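You operate a simulated robot arm through the tools that you are given. There is no shell and no other tool.

The job below is to be done with a simulated robot arm. You get a single attempt, and the scene is never put back.

## Task
Tighten tail screw three, then tail screw two, with the cream driver.
Fine: switch off, lock and try the belt isolator first; leave it locked; driver back on the tool ledge.
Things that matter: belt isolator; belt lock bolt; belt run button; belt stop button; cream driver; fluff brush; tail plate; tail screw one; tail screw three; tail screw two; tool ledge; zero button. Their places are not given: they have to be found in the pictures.

Only the result counts: the job must be done as asked and must still hold three seconds after the hand-in. Knocking over, shifting, dropping, spilling or breaking anything else fails it.

## Robot
A 7-joint arm with a two-finger parallel gripper, fixed in place. Base frame: the origin is on the floor under the middle of its stand, x ahead of it, y to its left, z up. Lengths are in m, angles in rad, forces in N, time in s.
It reaches about 1.524 m from its shoulder. Its first joint turns from -2.601 to 2.601 rad. Payload 3.5 kg.
The TCP is the grasp point between the finger pads, 0.023 m short of the fingertips. In the tool frame z runs along the fingers and y along their closing line. The gripper opens to 0.094 m. The fingers are 0.038 m wide and 0.01 m thick; the gripper's body (0.054 by 0.096 m) begins 0.039 m behind the TCP.
Orientation is that of the tool frame in the base frame, as [roll, pitch, yaw] about the fixed x, y, z axes, in that order (R = Rz(yaw) Ry(pitch) Rx(roll)). With the fingers straight down and closing along the base's y, the tool's x points along the base's -x, its y along +y and its z along -z.

## Interface
- The arm moves only by the tool nudge_tool. Its argument "motion" is a list of rows, each a list of 6 numbers: the shift along the base's x, y, z in m, then the turn, a rotation vector about the base's x, y, z in rad. In form: [[x, y, z, rx, ry, rz], ...]. A call has 1 to 20 rows; each row shifts and turns the commanded pose from where the row before left it. "claw" is the opening, from 0 (shut) to 1 (fully open), set as the call begins (left out, the last holds). Rows are played at 5 a second. More than 0.05 m and 0.15 rad between two rows, or a gripper value outside its range, and nothing of the call is played. Where a pose cannot be reached the arm comes as near as it can. A force on the tool above 90 N (or 10 N above the force at the start of the call, whichever is more), or a blocked arm, ends the call early, and 0.2 s more pass. Each finger travels about 0.153 m/s and halts on what it meets, pressing with about 27 N; the grip force reading is that of the motor and also rises with nothing between the fingers. The clock runs only during rows and for 0.2 s after the last one: add rows that do not move to give the fingers time. The reply holds the time, the measured pose of the TCP, the force on the tool along the base axes, the opening and the grip force, in the units named above and with some noise, with the torque about the TCP (base axes, N m) and any sound that the robot's microphone picked up.
- Cameras (640 x 400 px; columns grow to the right, rows downward): "scene" is fixed at [0.4012, 0.4858, 1.2703]; the picture's right is [-0.92, -0.40, 0.00], its down [-0.21, 0.49, -0.85] and it looks along [0.34, -0.78, -0.53] (base axes); focal length 354 px, centre (320, 200). "wrist" rides on the gripper at [0.087, 0.016, -0.074] in the tool frame; the picture's right is [-0.18, 0.98, 0.00], its down [-0.58, -0.11, -0.81] and it looks along [-0.79, -0.15, 0.59] (tool axes); focal length 243 px, centre (320, 200).
- camera(camera): a new picture of that camera. It takes no simulated time.
- pixel_to_xyz(camera, pixels): for up to 12 pixels [column, row] of the newest picture of that camera ("zoom" is the newest enlarged one), the place [x, y, z] in the base frame of the surface seen there, good to about 0.002 m, but the place of the scene camera against the robot may be out by one fixed shift of up to 0.018 m in any direction. It takes no simulated time.
- inspect(camera, box): a new picture of the part [left, top, right, bottom] of that camera's present view, enlarged. It takes no simulated time.
- close_job(): hands the job in; it is judged then, once.

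Leave the gripper open and the arm clear of the work at the hand-in unless told otherwise.

The tools are called as name(argument=value, ...) on one line, values as JSON. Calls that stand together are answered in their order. nudge_tool: Moves the arm, as the interface text tells. Its arguments: {"type":"object","properties":{"motion":{"type":"array","items":{"type":"array","items":{"type":"number"}}},"claw":{"type":"number"}},"required":["motion"]} The other tools are called the same way: camera (camera) takes a picture; pixel_to_xyz (camera, pixels) gives the place of the surface under pixels of a picture; inspect (camera, box) takes an enlarged picture of a part of a camera's view; close_job () hands the job in.

At the start:

```text
t: 0.0
eef_pos: [0.4764, -0.0005, 0.5741]
ee_rot: [-3.141, 0.005, 3.141]
force: [-0.7, 0.6, -0.1]
wrist_torque: [-0.02, -0.04, 0.01]
gripper_width: 0.094
finger_force: 0.1
```

scene: 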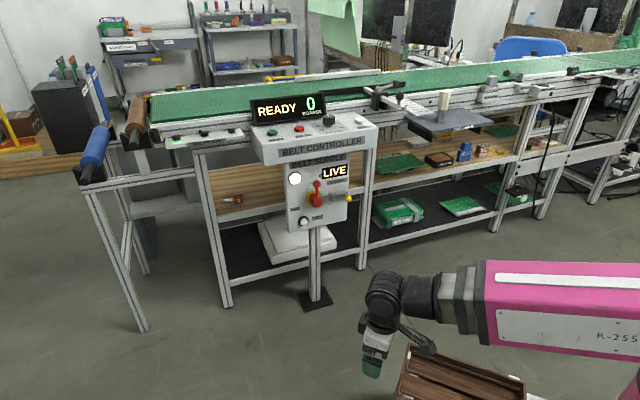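
wrist: 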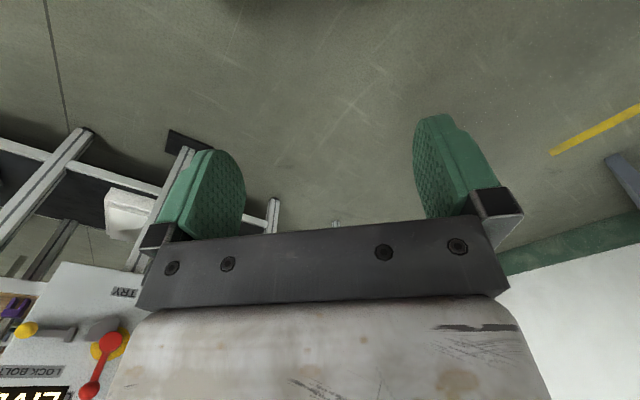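

I see a belt controller with a READY 0 display, a LIVE display, a red isolator handle near (316,195), and a yellow bolt near (345,198). I'll enlarge several areas to find all the parts.

inspect(camera="scene", box=[240, 80, 400, 180])

inspect(camera="scene", box=[260, 140, 380, 240])

inspect(camera="scene", box=[70, 80, 250, 200])

inspect(camera="scene", box=[360, 60, 520, 160])

inspect(camera="scene", box=[340, 240, 540, 400])

```text
4.00 times, centred on (320, 130) of scene
```

zoom: 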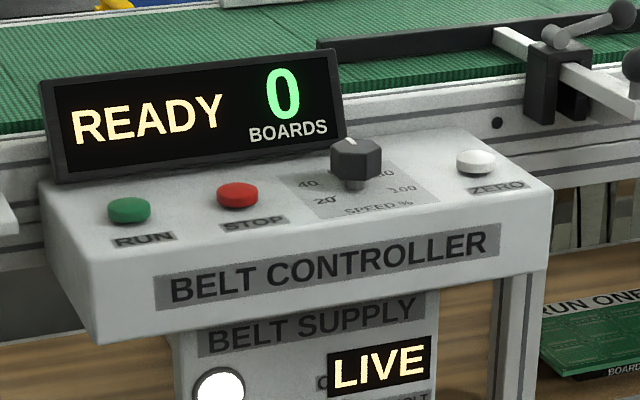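

```text
4.00 times, centred on (320, 190) of scene
```

zoom: 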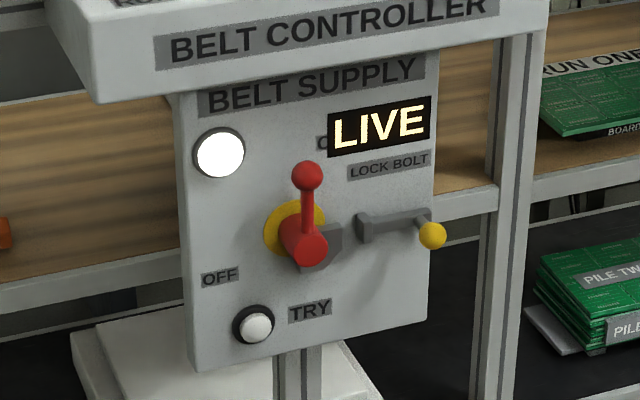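

```text
3.33 times, centred on (160, 140) of scene
```

zoom: 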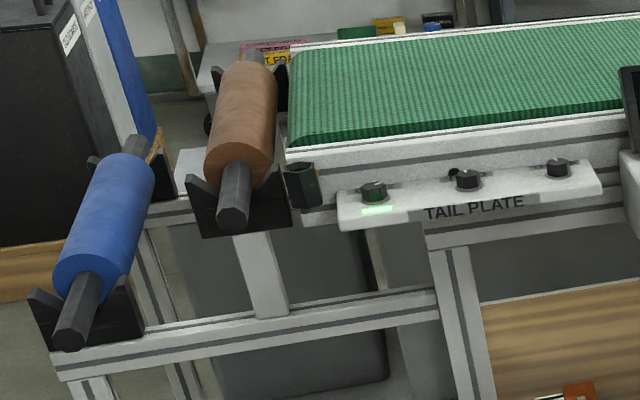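

```text
4.00 times, centred on (440, 110) of scene
```

zoom: 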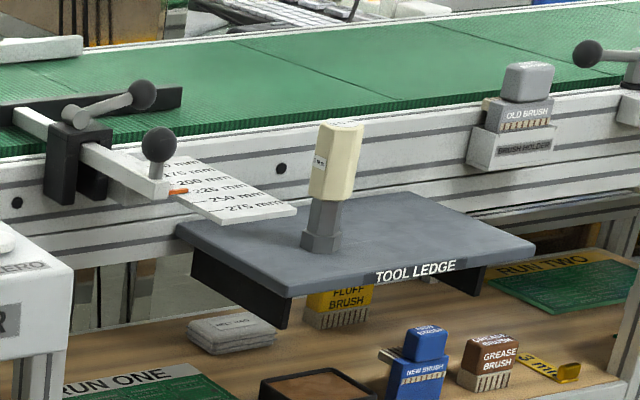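

```text
2.50 times, centred on (440, 320) of scene
```

zoom: 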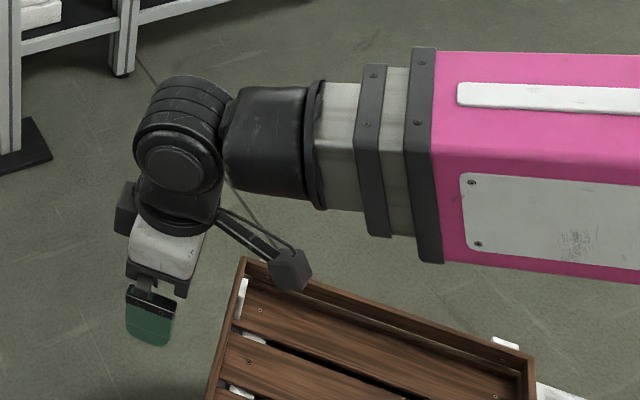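

The tail plate is at about (205,133) with three screws, and the cream driver stands on the tool ledge at about (443,105). I'll zoom in further on the screws and labels.

inspect(camera="scene", box=[160, 115, 256, 155])

pixel_to_xyz(camera="zoom", pixels=[[320, 200]])

pixel_to_xyz(camera="scene", pixels=[[272, 132], [299, 128], [353, 120], [316, 197], [317, 183], [345, 198], [368, 199], [303, 221], [295, 178], [443, 100], [441, 118], [455, 122]])

```text
6.67 times, centred on (208, 135) of scene
```

zoom: 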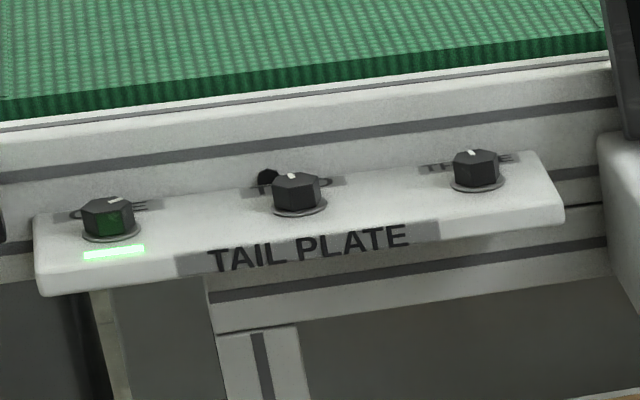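

```text
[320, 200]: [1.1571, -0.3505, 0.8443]
```

```text
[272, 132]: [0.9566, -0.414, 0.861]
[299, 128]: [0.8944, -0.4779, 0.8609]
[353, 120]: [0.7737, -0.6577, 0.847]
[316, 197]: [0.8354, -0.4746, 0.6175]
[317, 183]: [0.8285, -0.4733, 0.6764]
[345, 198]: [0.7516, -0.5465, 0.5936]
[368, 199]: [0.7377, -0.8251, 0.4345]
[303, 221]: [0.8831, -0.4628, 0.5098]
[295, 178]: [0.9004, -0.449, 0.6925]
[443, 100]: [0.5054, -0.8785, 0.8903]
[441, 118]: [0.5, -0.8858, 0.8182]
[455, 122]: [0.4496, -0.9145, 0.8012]
```

I'll measure the direction of the panel face and belt, and look for more points on the tail plate, screws, ledge, and driver.

pixel_to_xyz(camera="scene", pixels=[[293, 160], [355, 160], [310, 228], [342, 215], [290, 200], [262, 150], [376, 130], [166, 150], [243, 138], [176, 150], [407, 132], [490, 123]])

inspect(camera="scene", box=[420, 80, 484, 130])

inspect(camera="scene", box=[285, 165, 365, 230])

```text
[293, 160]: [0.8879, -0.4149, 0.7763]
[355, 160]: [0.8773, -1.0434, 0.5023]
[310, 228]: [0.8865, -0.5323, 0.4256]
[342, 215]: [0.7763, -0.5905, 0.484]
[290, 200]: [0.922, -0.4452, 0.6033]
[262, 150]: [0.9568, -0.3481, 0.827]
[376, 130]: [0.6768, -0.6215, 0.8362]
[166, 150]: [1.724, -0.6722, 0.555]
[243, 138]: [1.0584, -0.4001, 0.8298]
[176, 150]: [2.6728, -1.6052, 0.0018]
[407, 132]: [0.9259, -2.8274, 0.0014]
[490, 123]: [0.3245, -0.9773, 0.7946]
```

```text
8.00 times, centred on (452, 105) of scene
```

zoom: 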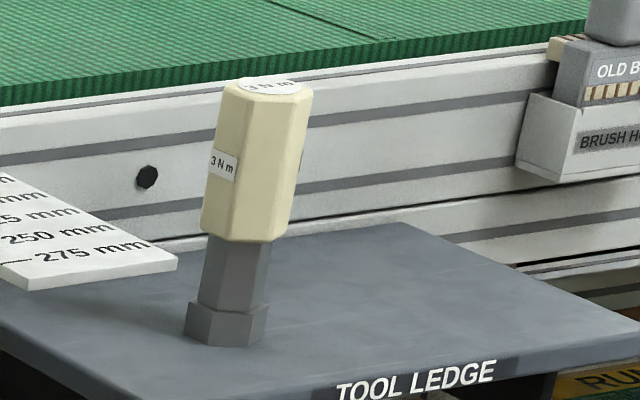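

```text
6.15 times, centred on (325, 198) of scene
```

zoom: 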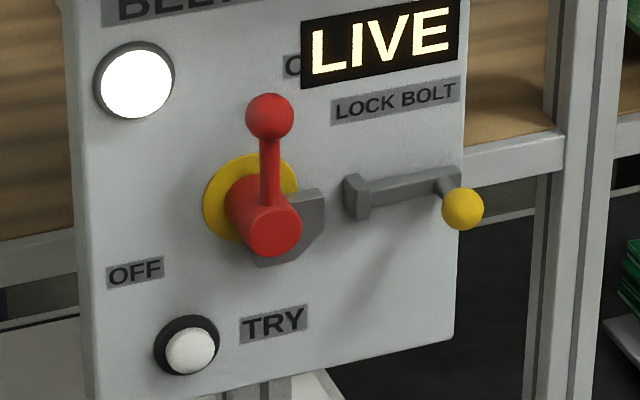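

I need the exact direction of the panel face, belt rail, and ledge, so I'll sample more points.

inspect(camera="scene", box=[285, 165, 365, 230])

pixel_to_xyz(camera="zoom", pixels=[[100, 150], [430, 150], [110, 300], [430, 320], [200, 120], [270, 115], [275, 235], [463, 208], [356, 197], [192, 350], [134, 85], [300, 225]])

pixel_to_xyz(camera="scene", pixels=[[170, 132], [230, 124], [480, 93], [540, 80], [170, 145], [236, 136], [410, 125], [440, 135], [500, 122], [178, 142], [210, 138], [235, 134]])

```text
6.15 times, centred on (325, 198) of scene
```

zoom: 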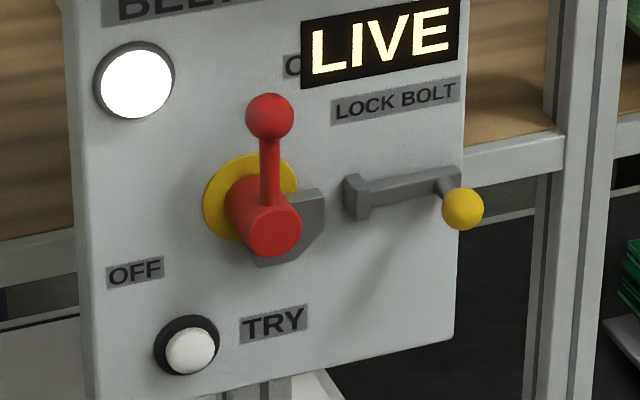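

```text
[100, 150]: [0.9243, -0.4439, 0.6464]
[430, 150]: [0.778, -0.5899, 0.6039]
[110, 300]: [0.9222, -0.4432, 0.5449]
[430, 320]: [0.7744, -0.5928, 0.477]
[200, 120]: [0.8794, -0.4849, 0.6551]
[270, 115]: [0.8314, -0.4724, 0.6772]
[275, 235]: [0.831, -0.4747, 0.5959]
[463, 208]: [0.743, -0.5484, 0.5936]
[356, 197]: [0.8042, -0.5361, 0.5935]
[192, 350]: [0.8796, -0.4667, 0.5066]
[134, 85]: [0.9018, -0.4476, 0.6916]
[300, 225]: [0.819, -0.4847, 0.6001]
```

```text
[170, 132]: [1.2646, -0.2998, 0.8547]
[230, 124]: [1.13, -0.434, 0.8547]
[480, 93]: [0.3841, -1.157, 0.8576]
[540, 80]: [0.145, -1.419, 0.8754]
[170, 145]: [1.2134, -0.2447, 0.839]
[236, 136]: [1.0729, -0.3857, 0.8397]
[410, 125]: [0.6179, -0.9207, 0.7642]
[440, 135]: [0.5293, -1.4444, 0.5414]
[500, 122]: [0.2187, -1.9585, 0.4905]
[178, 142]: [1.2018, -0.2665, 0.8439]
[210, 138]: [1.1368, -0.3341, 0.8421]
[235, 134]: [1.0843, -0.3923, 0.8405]
```

The belt and panel lie at 45° in the base frame, with the panel face pointing along (-0.707, 0.707). I'll raise the arm, turn it to face the controller, and move toward it (still well clear) so the wrist camera can see the panel accurately.

nudge_tool(motion=[[0.0156, -0.0309, 0.022, 0, 0, -0.0982], [0.0156, -0.0309, 0.022, 0, 0, -0.0982], [0.0156, -0.0309, 0.022, 0, 0, -0.0982], [0.0156, -0.0309, 0.022, 0, 0, -0.0982], [0.0156, -0.0309, 0.022, 0, 0, -0.0982], [0.0156, -0.0309, 0.022, 0, 0, -0.0982], [0.0156, -0.0309, 0.022, 0, 0, -0.0982], [0.0156, -0.0309, 0.022, 0, 0, -0.0982], [0, 0, 0, 0, 0, 0], [0, 0, 0, 0, 0, 0]], claw=1)

camera(camera="wrist")

camera(camera="scene")

```text
t: 2.2
eef_pos: [0.6004, -0.2452, 0.7483]
ee_rot: [-3.141, 0.005, 2.355]
force: [-0.8, -0.2, 0.3]
wrist_torque: [0.02, 0.01, 0.02]
gripper_width: 0.0937
finger_force: 0.1
```

```text
taken
```

wrist: 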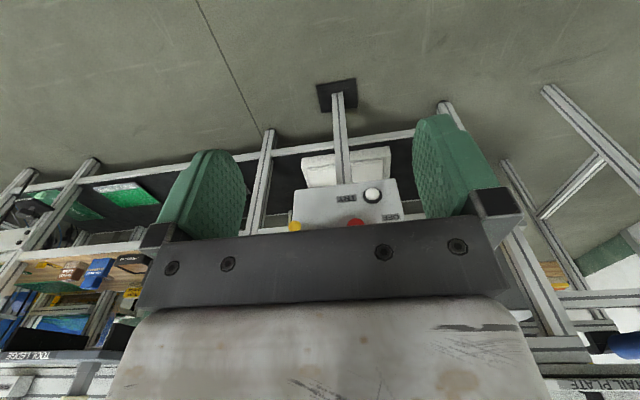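

```text
taken
```

scene: 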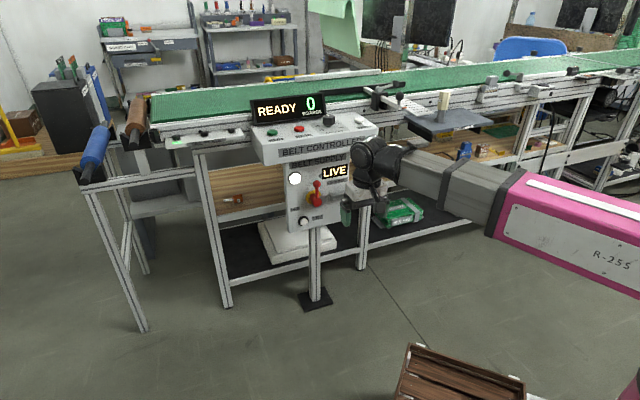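

The wrist view shows TRY and part of the red handle, but the gripper body hides most of the panel. I'll tilt the gripper to point horizontally at the panel, lower it, and stay about 0.25 m away so the panel fills the open part of the picture.

nudge_tool(motion=[[0.0053, -0.0053, -0.024, -0.101, -0.101, 0], [0.0053, -0.0053, -0.024, -0.101, -0.101, 0], [0.0053, -0.0053, -0.024, -0.101, -0.101, 0], [0.0053, -0.0053, -0.024, -0.101, -0.101, 0], [0.0053, -0.0053, -0.024, -0.101, -0.101, 0], [0.0053, -0.0053, -0.024, -0.101, -0.101, 0], [0.0053, -0.0053, -0.024, -0.101, -0.101, 0], [0.0053, -0.0053, -0.024, -0.101, -0.101, 0], [0.0053, -0.0053, -0.024, -0.101, -0.101, 0], [0.0053, -0.0053, -0.024, -0.101, -0.101, 0], [0.0053, -0.0053, -0.024, -0.101, -0.101, 0], [0, 0, 0, 0, 0, 0], [0, 0, 0, 0, 0, 0]], claw=1)

camera(camera="wrist")

camera(camera="scene")

```text
t: 5.0
eef_pos: [0.6597, -0.3088, 0.487]
ee_rot: [0.134, 1.562, -0.651]
force: [-0.1, 0.4, 0.1]
wrist_torque: [-0.01, -0.03, 0.04]
gripper_width: 0.094
finger_force: 0.1
```

```text
taken
```

wrist: 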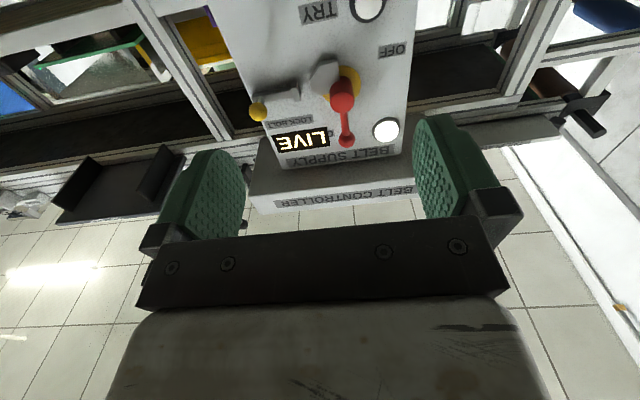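

```text
taken
```

scene: 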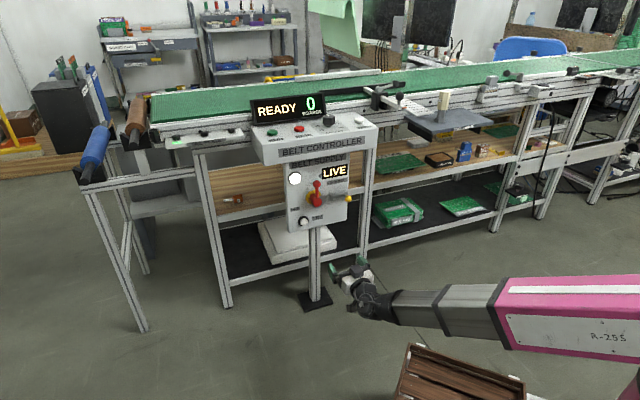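

Now the wrist camera sees the whole supply panel (upside-down). I'll zoom in and read accurate positions.

inspect(camera="wrist", box=[230, 0, 430, 180])

pixel_to_xyz(camera="wrist", pixels=[[347, 141], [343, 103], [344, 88], [258, 111], [275, 97], [300, 94], [368, 5], [386, 131], [300, 60], [380, 80], [325, 80], [345, 125]])

```text
2.22 times, centred on (330, 90) of wrist
```

zoom: 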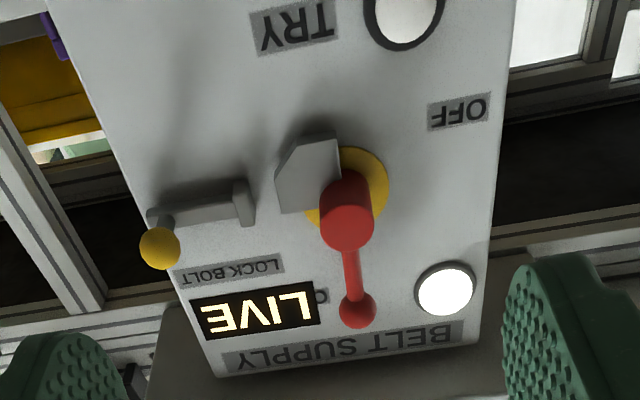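

```text
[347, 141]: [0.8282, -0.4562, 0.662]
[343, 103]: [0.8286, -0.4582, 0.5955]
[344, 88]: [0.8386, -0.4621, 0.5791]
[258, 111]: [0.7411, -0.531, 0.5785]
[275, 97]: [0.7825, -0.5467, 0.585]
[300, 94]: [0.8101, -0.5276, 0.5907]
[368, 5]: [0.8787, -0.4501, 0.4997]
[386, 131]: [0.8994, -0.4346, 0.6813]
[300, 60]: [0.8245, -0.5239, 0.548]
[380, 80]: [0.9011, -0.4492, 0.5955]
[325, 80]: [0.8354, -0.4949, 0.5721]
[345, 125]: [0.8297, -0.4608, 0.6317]
```

Readings: the panel plane is at d≈-0.954 (along its normal). The isolator hub is near (0.829,-0.458,0.595), the handle ball near (0.834,-0.464,0.667), the bolt ball near (0.745,-0.541,0.583), and the TRY button near (0.879,-0.450,0.500). I'll shut the fingers and go to a standby point in front of the panel, right of the lever.

nudge_tool(motion=[[0.01025, -0.01685, 0.02467, 0, 0, 0], [0.01025, -0.01685, 0.02467, 0, 0, 0], [0.01025, -0.01685, 0.02467, 0, 0, 0], [0.01025, -0.01685, 0.02467, 0, 0, 0], [0.01025, -0.01685, 0.02467, 0, 0, 0], [0.01025, -0.01685, 0.02467, 0, 0, 0], [0, 0, 0, 0, 0, 0], [0, 0, 0, 0, 0, 0]], claw=0)

camera(camera="wrist")

inspect(camera="scene", box=[240, 100, 400, 240])

```text
t: 6.8
eef_pos: [0.7223, -0.4071, 0.632]
ee_rot: [0.09, 1.565, -0.697]
force: [0.2, -0.2, -0.4]
wrist_torque: [-0.04, 0.01, 0.01]
gripper_width: 0.0
finger_force: 27.2
```

```text
taken
```

wrist: 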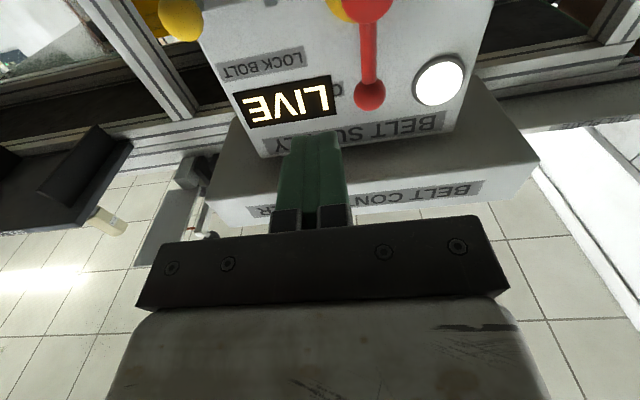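

```text
2.86 times, centred on (320, 170) of scene
```

zoom: 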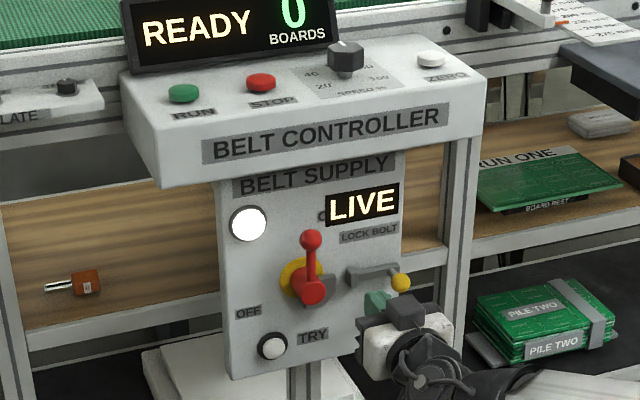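

The closed fingers appear at (313,180) and the ball at (371,95). I'll read off positions of the ball, rod, display face, and fingertips from this closer view.

pixel_to_xyz(camera="wrist", pixels=[[371, 95], [369, 60], [369, 40], [366, 8], [440, 82], [290, 100], [330, 95], [182, 15], [300, 145], [325, 145], [400, 60], [357, 97]])

```text
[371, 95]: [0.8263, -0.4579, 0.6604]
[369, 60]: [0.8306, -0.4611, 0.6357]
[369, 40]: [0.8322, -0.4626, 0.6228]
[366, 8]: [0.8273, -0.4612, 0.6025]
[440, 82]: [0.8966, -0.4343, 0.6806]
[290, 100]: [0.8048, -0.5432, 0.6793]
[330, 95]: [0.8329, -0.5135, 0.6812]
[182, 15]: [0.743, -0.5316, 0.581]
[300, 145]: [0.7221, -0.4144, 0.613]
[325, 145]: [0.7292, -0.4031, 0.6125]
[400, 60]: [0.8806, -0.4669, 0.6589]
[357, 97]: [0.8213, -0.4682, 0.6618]
```

The rod is at u≈0.261, d≈-0.915. I'll advance straight to the panel with closed fingers on the right side of the rod (fingertips stay ~24 mm off the panel face).

nudge_tool(motion=[[0.01916, -0.01916, 0.00075, 0, 0, 0], [0.01916, -0.01916, 0.00075, 0, 0, 0], [0.01916, -0.01916, 0.00075, 0, 0, 0], [0.01916, -0.01916, 0.00075, 0, 0, 0], [0, 0, 0, 0, 0, 0]], claw=0)

camera(camera="wrist")

inspect(camera="scene", box=[280, 150, 380, 230])

```text
t: 8.0
eef_pos: [0.7983, -0.4825, 0.6379]
ee_rot: [0.096, 1.564, -0.689]
force: [0.0, 0.4, 0.1]
wrist_torque: [0.0, 0.0, -0.01]
gripper_width: 0.0
finger_force: 27.3
```

```text
taken
```

wrist: 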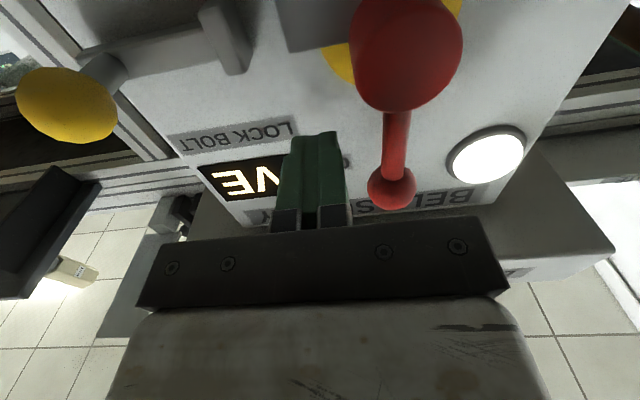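

```text
5.00 times, centred on (330, 190) of scene
```

zoom: 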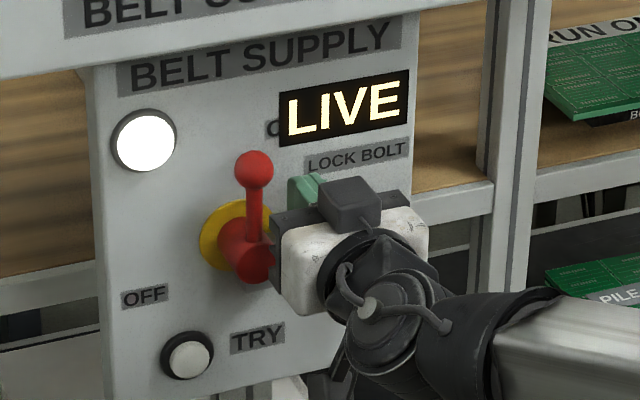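

The fingers are just right of the rod, clear of the hub. Now I push the lever to the left along an arc, first about half the way.

nudge_tool(motion=[[0.0086, 0.0086, -0.001, 0, 0, 0], [0.0086, 0.0086, -0.001, 0, 0, 0], [0.00273, 0.00273, 0.00177, 0, 0, 0], [0.00273, 0.00273, 0.00177, 0, 0, 0], [0.00343, 0.00343, 0.001, 0, 0, 0], [0.00343, 0.00343, 0.001, 0, 0, 0], [0.004, 0.004, -0.00034, 0, 0, 0], [0.004, 0.004, -0.00034, 0, 0, 0], [0, 0, 0, 0, 0, 0]], claw=0)

camera(camera="wrist")

inspect(camera="scene", box=[280, 150, 380, 230])

```text
t: 10.0
eef_pos: [0.8357, -0.4455, 0.6378]
ee_rot: [0.12, 1.564, -0.667]
force: [-0.5, -0.5, 0.2]
wrist_torque: [0.0, 0.0, 0.01]
gripper_width: 0.0
finger_force: 26.6
```

```text
taken
```

wrist: 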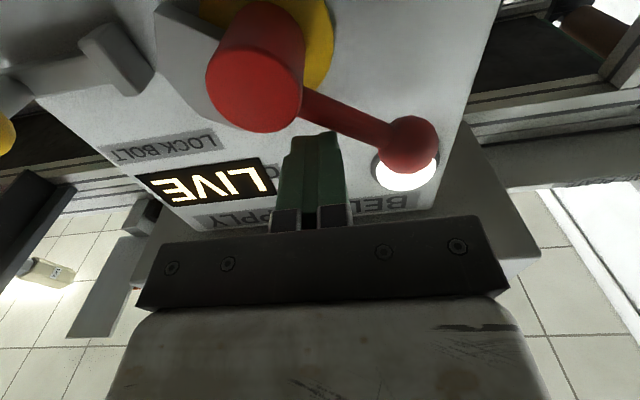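

```text
5.00 times, centred on (330, 190) of scene
```

zoom: 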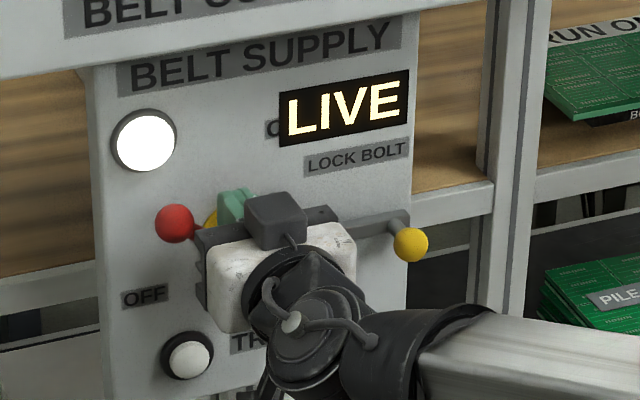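

The lever has swung well left (ball at scene px ≈(299,188)) with almost no force. I'll continue the arc down to the OFF position.

nudge_tool(motion=[[0.00423, 0.00423, -0.0022, 0, 0, 0], [0.00423, 0.00423, -0.0022, 0, 0, 0], [0.0039, 0.0039, -0.00435, 0, 0, 0], [0.0039, 0.0039, -0.00435, 0, 0, 0], [0.0029, 0.0029, -0.00636, 0, 0, 0], [0.0029, 0.0029, -0.00636, 0, 0, 0], [0, 0, -0.003, 0, 0, 0], [0, 0, 0, 0, 0, 0]], claw=0)

camera(camera="wrist")

inspect(camera="scene", box=[280, 150, 380, 230])

```text
t: 11.8
eef_pos: [0.859, -0.4253, 0.6186]
ee_rot: [-0.113, 1.548, -0.906]
force: [8.0, -10.7, 79.8]
wrist_torque: [-1.05, -0.8, 0.96]
gripper_width: 0.0
finger_force: 27.2
```

```text
taken
```

wrist: 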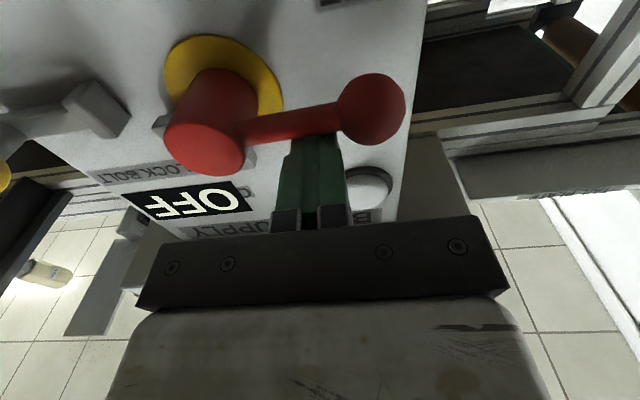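

```text
5.00 times, centred on (330, 190) of scene
```

zoom: 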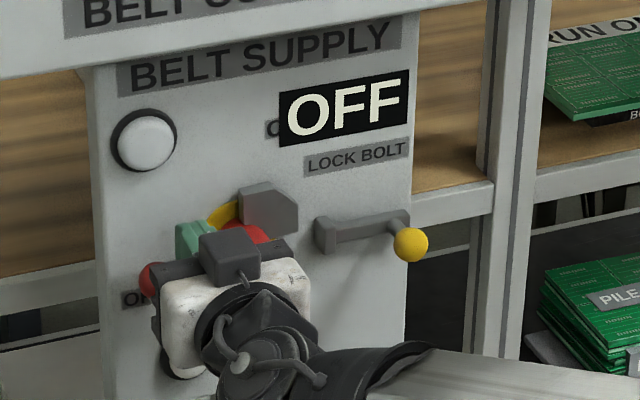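

The display now reads OFF and the lamp is dark, and the lever is against its stop (80 N). I'll lift off the lever, back out, and go right of the yellow bolt knob.

nudge_tool(motion=[[0, 0, 0.01, 0, 0, 0], [0, 0, 0.01, 0, 0, 0], [-0.02, 0.02, 0, 0, 0, 0], [-0.02, 0.02, 0, 0, 0, 0], [-0.02, 0.02, 0, 0, 0, 0], [-0.02548, -0.02548, -0.00767, 0, 0, 0], [-0.02548, -0.02548, -0.00767, 0, 0, 0], [-0.02548, -0.02548, -0.00767, 0, 0, 0], [-0.02548, -0.02548, -0.00767, 0, 0, 0], [-0.02548, -0.02548, -0.00767, 0, 0, 0], [-0.02548, -0.02548, -0.00767, 0, 0, 0], [0, 0, 0, 0, 0, 0], [0, 0, 0, 0, 0, 0]], claw=0)

camera(camera="wrist")

inspect(camera="scene", box=[280, 150, 380, 230])

```text
t: 14.6
eef_pos: [0.644, -0.5171, 0.5849]
ee_rot: [0.116, 1.563, -0.669]
force: [-0.8, 0.0, -0.5]
wrist_torque: [0.0, 0.01, 0.01]
gripper_width: 0.0001
finger_force: 26.9
```

```text
taken
```

wrist: 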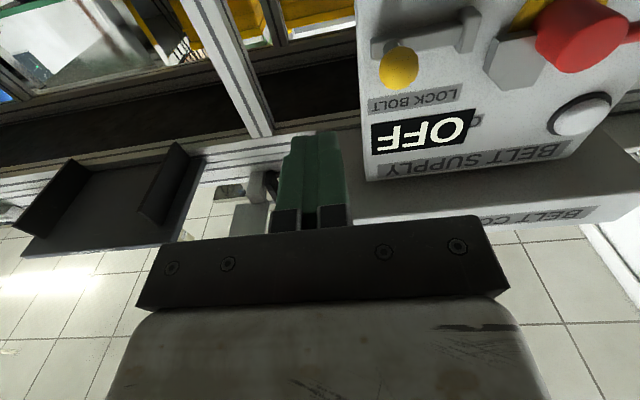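

```text
5.00 times, centred on (330, 190) of scene
```

zoom: 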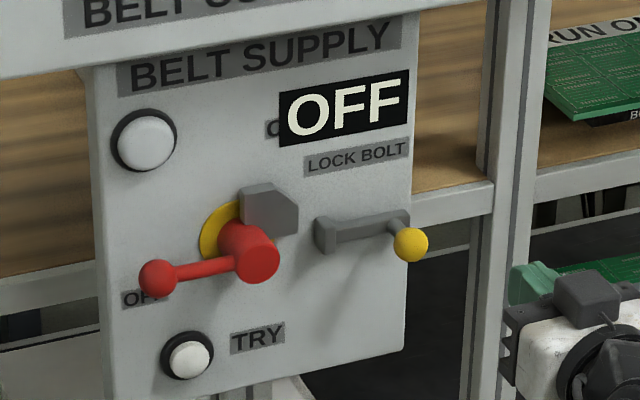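

The lever rests at OFF. Now I read the bolt knob position in the wrist view (knob at about (400,66)).

pixel_to_xyz(camera="wrist", pixels=[[400, 66], [388, 66], [411, 66], [400, 84], [400, 40], [440, 42], [470, 30], [512, 60], [240, 60], [260, 120], [600, 40], [380, 25]])

```text
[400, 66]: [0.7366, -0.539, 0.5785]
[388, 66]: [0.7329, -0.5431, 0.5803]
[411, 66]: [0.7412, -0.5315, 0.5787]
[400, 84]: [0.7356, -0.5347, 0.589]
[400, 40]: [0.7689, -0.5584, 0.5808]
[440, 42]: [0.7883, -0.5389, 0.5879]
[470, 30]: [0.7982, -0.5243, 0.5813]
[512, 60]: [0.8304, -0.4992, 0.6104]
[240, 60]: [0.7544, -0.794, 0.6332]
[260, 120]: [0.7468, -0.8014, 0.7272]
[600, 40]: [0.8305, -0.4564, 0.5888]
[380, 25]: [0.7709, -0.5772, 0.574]
```

The bolt knob centre is at about u=0.141, d=-0.909, z=0.585. I'll advance on its right side.

nudge_tool(motion=[[0.0198, -0.0198, 0, 0, 0, 0], [0.0198, -0.0198, 0, 0, 0, 0], [0.0198, -0.0198, 0, 0, 0, 0], [0, 0, 0, 0, 0, 0]], claw=0)

camera(camera="wrist")

```text
t: 15.6
eef_pos: [0.702, -0.5783, 0.5847]
ee_rot: [0.105, 1.563, -0.679]
force: [0.8, -0.7, -0.2]
wrist_torque: [-0.01, 0.03, 0.02]
gripper_width: 0.0002
finger_force: 27.4
```

```text
taken
```

wrist: 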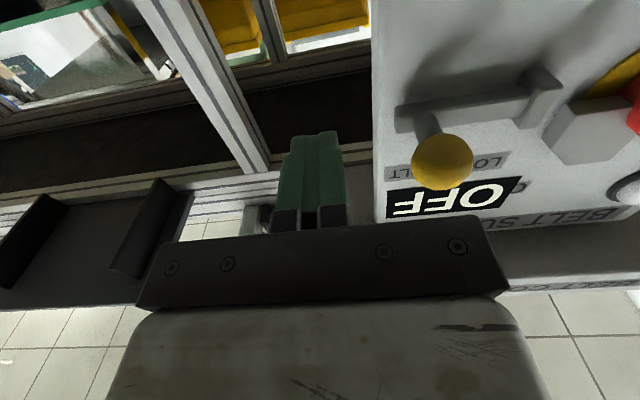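

The fingers are right of the yellow knob at (441,162). Now I push the bolt left, in small steps.

nudge_tool(motion=[[0.007, 0.007, 0, 0, 0, 0], [0.007, 0.007, 0, 0, 0, 0], [0.007, 0.007, 0, 0, 0, 0], [0.0052, 0.0052, 0, 0, 0, 0], [0.0052, 0.0052, 0, 0, 0, 0], [0.0052, 0.0052, 0, 0, 0, 0], [0.0052, 0.0052, 0, 0, 0, 0], [0, 0, 0, 0, 0, 0]], claw=0)

camera(camera="wrist")

inspect(camera="scene", box=[280, 150, 380, 230])

```text
t: 17.4
eef_pos: [0.7457, -0.5348, 0.5854]
ee_rot: [0.052, 1.564, -0.734]
force: [0.0, 0.4, 0.9]
wrist_torque: [-0.03, -0.02, 0.03]
gripper_width: 0.0
finger_force: 26.8
```

```text
taken
```

wrist: 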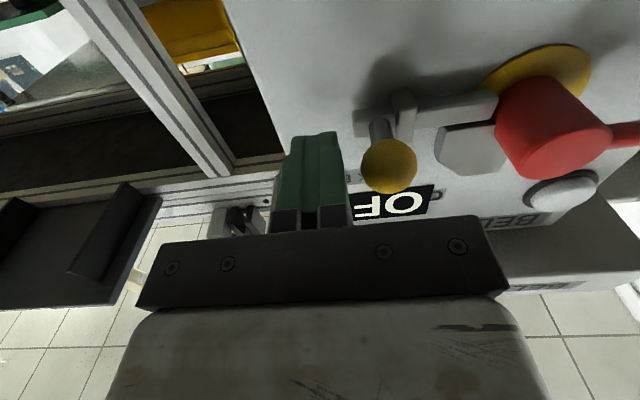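

```text
5.00 times, centred on (330, 190) of scene
```

zoom: 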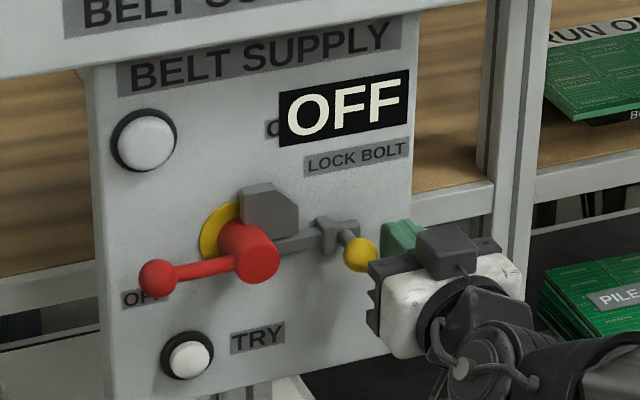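

The bolt slid left into the hub area. The display still reads OFF, so I'll push a little further until it stops.

nudge_tool(motion=[[0.003, 0.003, 0, 0, 0, 0], [0.003, 0.003, 0, 0, 0, 0], [0.003, 0.003, 0, 0, 0, 0], [0.003, 0.003, 0, 0, 0, 0], [0, 0, 0, 0, 0, 0]], claw=0)

camera(camera="wrist")

inspect(camera="scene", box=[280, 150, 380, 230])

```text
t: 18.6
eef_pos: [0.7545, -0.5269, 0.5853]
ee_rot: [0.65, 1.562, -0.144]
force: [-62.9, -55.9, -13.4]
wrist_torque: [-0.09, 0.1, -0.09]
gripper_width: 0.0001
finger_force: 27.0
```

```text
taken
```

wrist: 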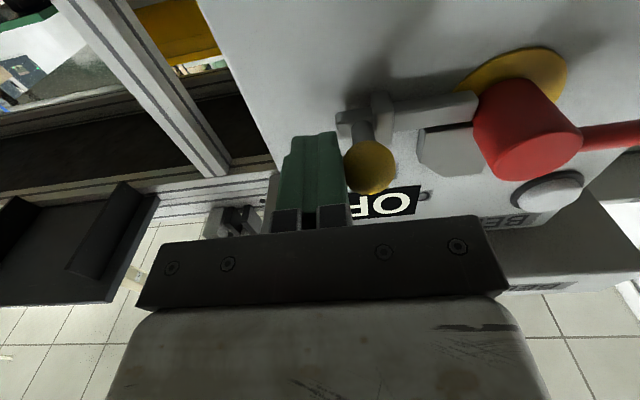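

```text
5.00 times, centred on (330, 190) of scene
```

zoom: 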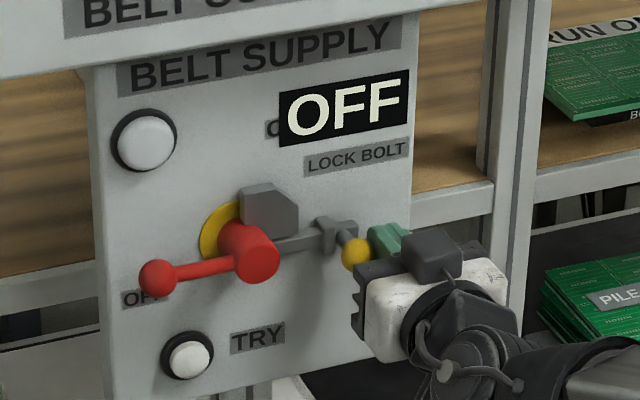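

The bolt hit its end stop (84 N). I'll back off the knob, withdraw, and go in front of the TRY button at about (u 0.303, z 0.50).

nudge_tool(motion=[[-0.007, -0.007, 0, 0, 0, 0], [-0.007, -0.007, 0, 0, 0, 0], [-0.02, 0.02, 0, 0, 0, 0], [-0.02, 0.02, 0, 0, 0, 0], [-0.02, 0.02, 0, 0, 0, 0], [0.0222, 0.0222, -0.017, 0, 0, 0], [0.0222, 0.0222, -0.017, 0, 0, 0], [0.0222, 0.0222, -0.017, 0, 0, 0], [0.0222, 0.0222, -0.017, 0, 0, 0], [0.0222, 0.0222, -0.017, 0, 0, 0], [0, 0, 0, 0, 0, 0], [0, 0, 0, 0, 0, 0]], claw=0)

camera(camera="wrist")

inspect(camera="scene", box=[280, 150, 380, 230])

```text
t: 21.2
eef_pos: [0.7936, -0.3655, 0.5028]
ee_rot: [0.121, 1.563, -0.665]
force: [-0.7, -0.3, 0.3]
wrist_torque: [0.0, -0.04, 0.02]
gripper_width: 0.0
finger_force: 27.0
```

```text
taken
```

wrist: 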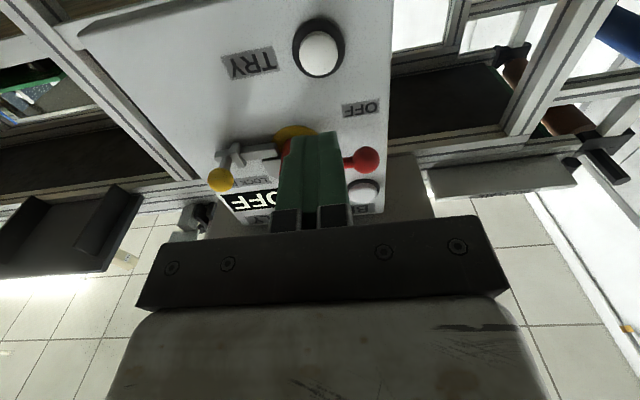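

```text
5.00 times, centred on (330, 190) of scene
```

zoom: 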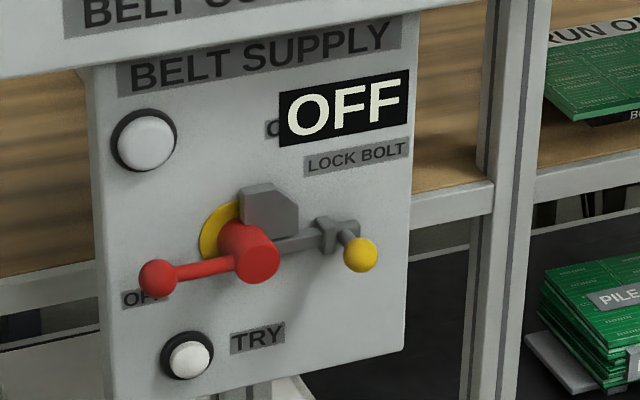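

The lever is at OFF and the bolt is slid in. I'll read the TRY button centre at wrist px (319,54).

pixel_to_xyz(camera="wrist", pixels=[[319, 54], [305, 54], [334, 54], [319, 70], [319, 36], [319, 24], [365, 160], [222, 180]])

pixel_to_xyz(camera="scene", pixels=[[303, 221]])

```text
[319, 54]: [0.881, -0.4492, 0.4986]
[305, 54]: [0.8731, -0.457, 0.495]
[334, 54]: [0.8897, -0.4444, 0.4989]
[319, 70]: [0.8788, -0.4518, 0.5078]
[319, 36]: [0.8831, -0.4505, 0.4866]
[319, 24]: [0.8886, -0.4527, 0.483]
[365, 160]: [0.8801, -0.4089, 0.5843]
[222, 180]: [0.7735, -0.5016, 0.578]
```

```text
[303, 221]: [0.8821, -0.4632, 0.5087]
```

The TRY button centre is at about (0.881,-0.450,0.498). I approach straight with closed fingertips, stopping ~12 mm short.

nudge_tool(motion=[[0.0205, -0.0195, -0.0005, 0, 0, 0], [0.0205, -0.0195, -0.0005, 0, 0, 0], [0.0205, -0.0195, -0.001, 0, 0, 0], [0, 0, 0, 0, 0, 0]], claw=0)

nudge_tool(motion=[[0.0035, -0.0035, 0, 0, 0, 0], [0.0035, -0.0035, 0, 0, 0, 0], [0.0025, -0.0025, 0, 0, 0, 0], [0.0025, -0.0025, 0, 0, 0, 0], [0, 0, 0, 0, 0, 0]], claw=0)

camera(camera="wrist")

inspect(camera="scene", box=[240, 80, 400, 230])

```text
t: 22.2
eef_pos: [0.8591, -0.4256, 0.499]
ee_rot: [0.082, 1.565, -0.703]
force: [0.0, -0.4, 1.0]
wrist_torque: [0.05, -0.03, 0.04]
gripper_width: 0.0
finger_force: 27.5
```

```text
t: 23.4
eef_pos: [0.869, -0.4361, 0.4977]
ee_rot: [0.092, 1.564, -0.695]
force: [-5.4, 5.1, 2.5]
wrist_torque: [0.02, 0.03, 0.03]
gripper_width: 0.0003
finger_force: 27.2
heard: click
```

```text
taken
```

wrist: 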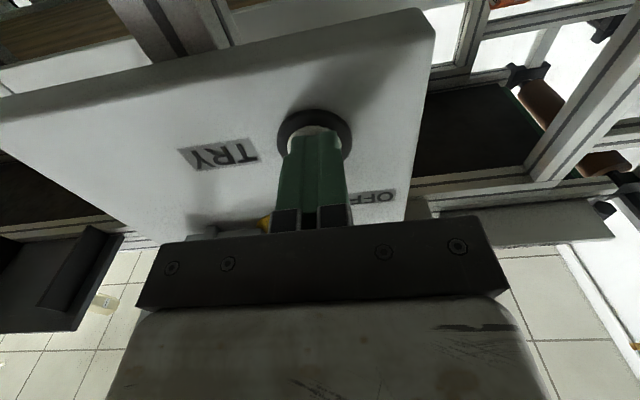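

```text
2.67 times, centred on (320, 155) of scene
```

zoom: 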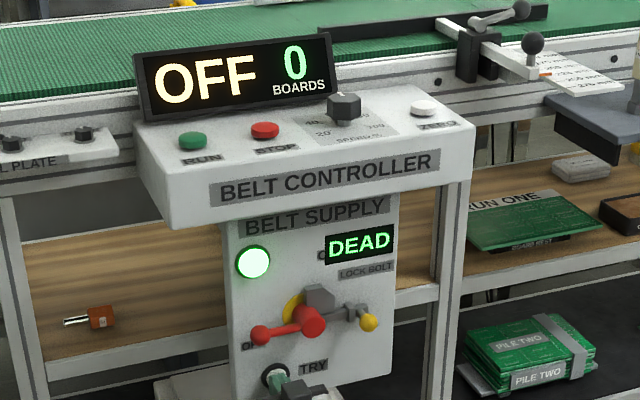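

A click was heard, the lamp turned green, and the display reads DEAD, so the try is done. I'll withdraw, rise, and turn the fingers downward to look at the tail plate from above.

nudge_tool(motion=[[-0.02, 0.02, 0, 0, 0, 0], [-0.02, 0.02, 0, 0, 0, 0], [-0.02, 0.02, 0, 0, 0, 0], [-0.02, 0.02, 0, 0, 0, 0], [-0.02, 0.02, 0, 0, 0, 0], [-0.02, 0.02, 0, 0, 0, 0], [0.0144, 0.0144, 0.0394, 0.07934, 0.07934, 0], [0.0144, 0.0144, 0.0394, 0.07934, 0.07934, 0], [0.0144, 0.0144, 0.0394, 0.07934, 0.07934, 0], [0.0144, 0.0144, 0.0394, 0.07934, 0.07934, 0], [0.0144, 0.0144, 0.0394, 0.07934, 0.07934, 0], [0.0144, 0.0144, 0.0394, 0.07934, 0.07934, 0], [0.0144, 0.0144, 0.0394, 0.07934, 0.07934, 0], [0.0144, 0.0144, 0.0394, 0.07934, 0.07934, 0], [0.0144, 0.0144, 0.0394, 0.07934, 0.07934, 0], [0.0144, 0.0144, 0.0394, 0.07934, 0.07934, 0], [0.0144, 0.0144, 0.0394, 0.07934, 0.07934, 0], [0.0144, 0.0144, 0.0394, 0.07934, 0.07934, 0], [0.0144, 0.0144, 0.0394, 0.07934, 0.07934, 0], [0.0144, 0.0144, 0.0394, 0.07934, 0.07934, 0]], claw=0)

camera(camera="wrist")

camera(camera="scene")

```text
t: 27.6
eef_pos: [0.9514, -0.1129, 1.0531]
ee_rot: [-3.141, 0.005, 2.357]
force: [-1.2, 1.0, 0.5]
wrist_torque: [-0.01, 0.02, 0.03]
gripper_width: 0.0
finger_force: 27.0
```

```text
taken
```

wrist: 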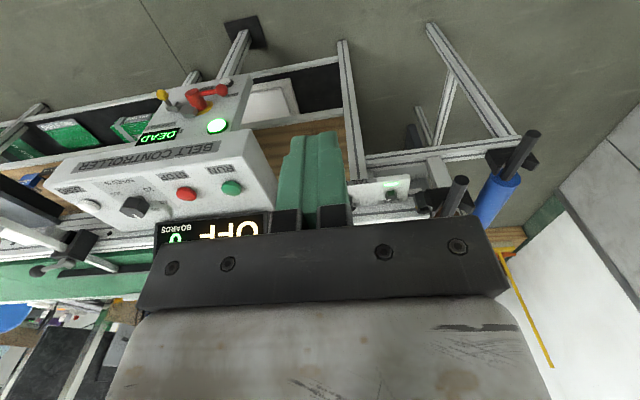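

```text
taken
```

scene: 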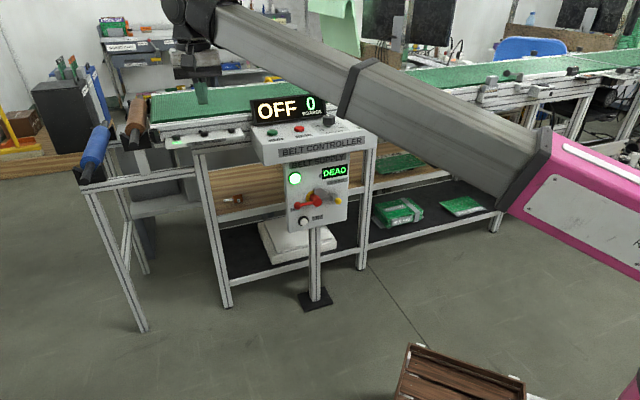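

The controller shows OFF and DEAD. The tail plate is visible at (385,195) behind the fingers. I'll open the fingers and move in above the belt edge for a better look at the screw labels.

nudge_tool(motion=[[0.023, -0.023, 0, 0, 0, 0], [0.023, -0.023, 0, 0, 0, 0], [0.023, -0.023, 0, 0, 0, 0], [0.023, -0.023, 0, 0, 0, 0], [0, 0, 0, 0, 0, 0]], claw=1)

camera(camera="wrist")

inspect(camera="wrist", box=[220, 60, 430, 200])

```text
t: 28.8
eef_pos: [1.044, -0.2085, 1.0481]
ee_rot: [-3.141, 0.005, 2.356]
force: [0.9, 0.2, 0.0]
wrist_torque: [-0.03, -0.02, 0.01]
gripper_width: 0.0939
finger_force: 0.1
```

```text
taken
```

wrist: 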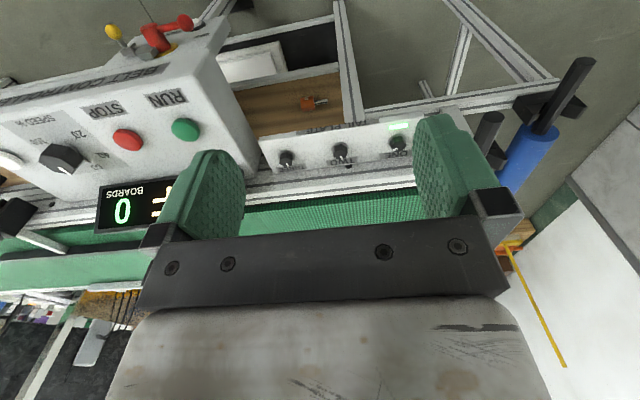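

```text
2.86 times, centred on (325, 130) of wrist
```

zoom: 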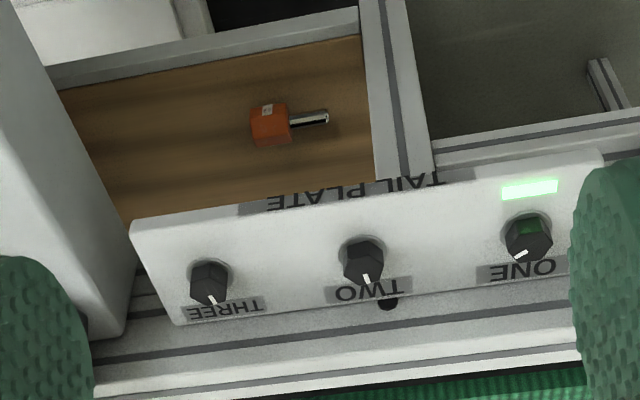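

Labels read THREE (nearest the console), TWO (middle), and ONE (lit green, already tight). I'll zoom in on screws three and two for positions and hex orientation.

inspect(camera="wrist", box=[262, 130, 322, 180])

pixel_to_xyz(camera="zoom", pixels=[[320, 200], [255, 250], [255, 200], [255, 290], [200, 200]])

inspect(camera="wrist", box=[310, 125, 370, 175])

inspect(camera="wrist", box=[370, 115, 430, 165])

```text
8.00 times, centred on (292, 155) of wrist
```

zoom: 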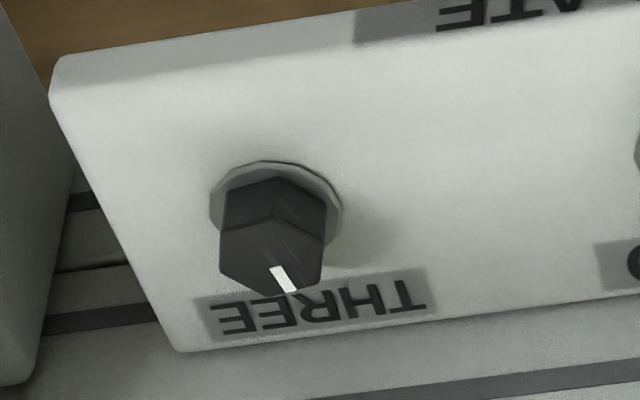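

```text
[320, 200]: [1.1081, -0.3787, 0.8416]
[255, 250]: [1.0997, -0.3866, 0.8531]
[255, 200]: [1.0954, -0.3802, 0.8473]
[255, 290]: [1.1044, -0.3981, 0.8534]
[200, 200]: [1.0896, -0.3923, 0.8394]
```

```text
8.00 times, centred on (340, 150) of wrist
```

zoom: 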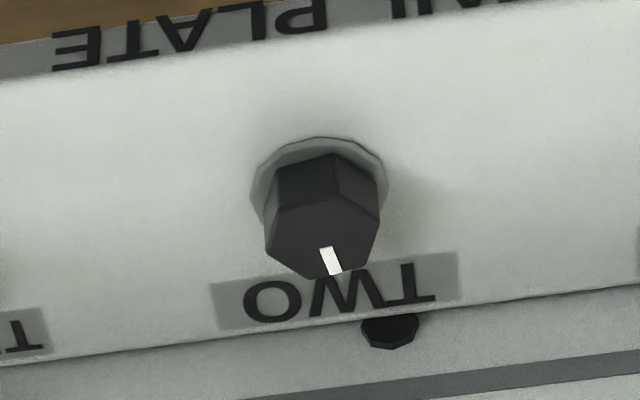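

```text
8.00 times, centred on (400, 140) of wrist
```

zoom: 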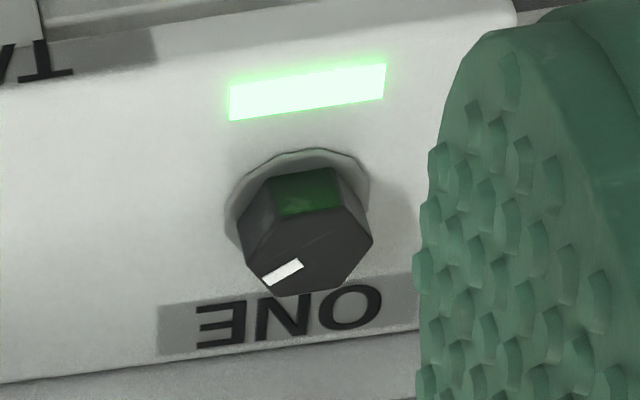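

I'll go a bit closer above the plate, between screws two and three, for a sharper measurement (fingertips stay ~0.1 m above the plate).

nudge_tool(motion=[[0.01025, -0.023, -0.0195, 0, 0, 0], [0.01025, -0.023, -0.0195, 0, 0, 0], [0.01025, -0.023, -0.0195, 0, 0, 0], [0.01025, -0.023, -0.0195, 0, 0, 0], [0, 0, 0, 0, 0, 0], [0, 0, 0, 0, 0, 0]], claw=1)

camera(camera="wrist")

inspect(camera="wrist", box=[210, 0, 430, 160])

```text
t: 30.2
eef_pos: [1.0826, -0.3002, 0.9715]
ee_rot: [-3.141, 0.005, 2.357]
force: [0.2, -0.6, 0.1]
wrist_torque: [0.01, 0.0, 0.03]
gripper_width: 0.094
finger_force: 0.1
```

```text
taken
```

wrist: 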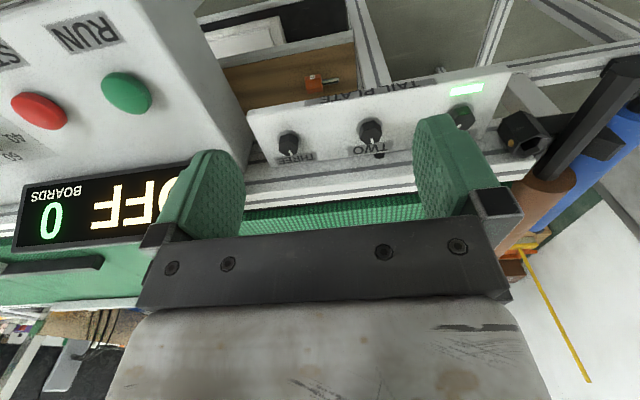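

```text
2.50 times, centred on (320, 80) of wrist
```

zoom: 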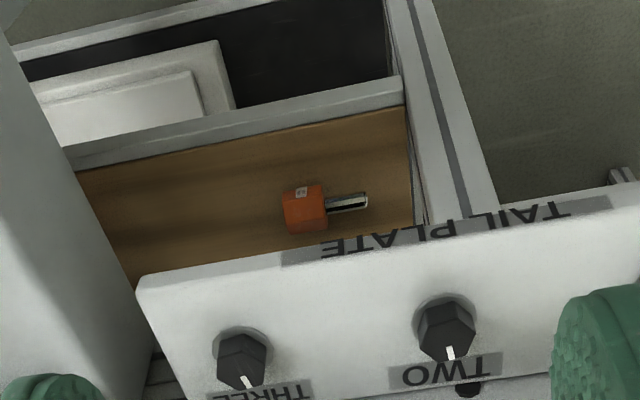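

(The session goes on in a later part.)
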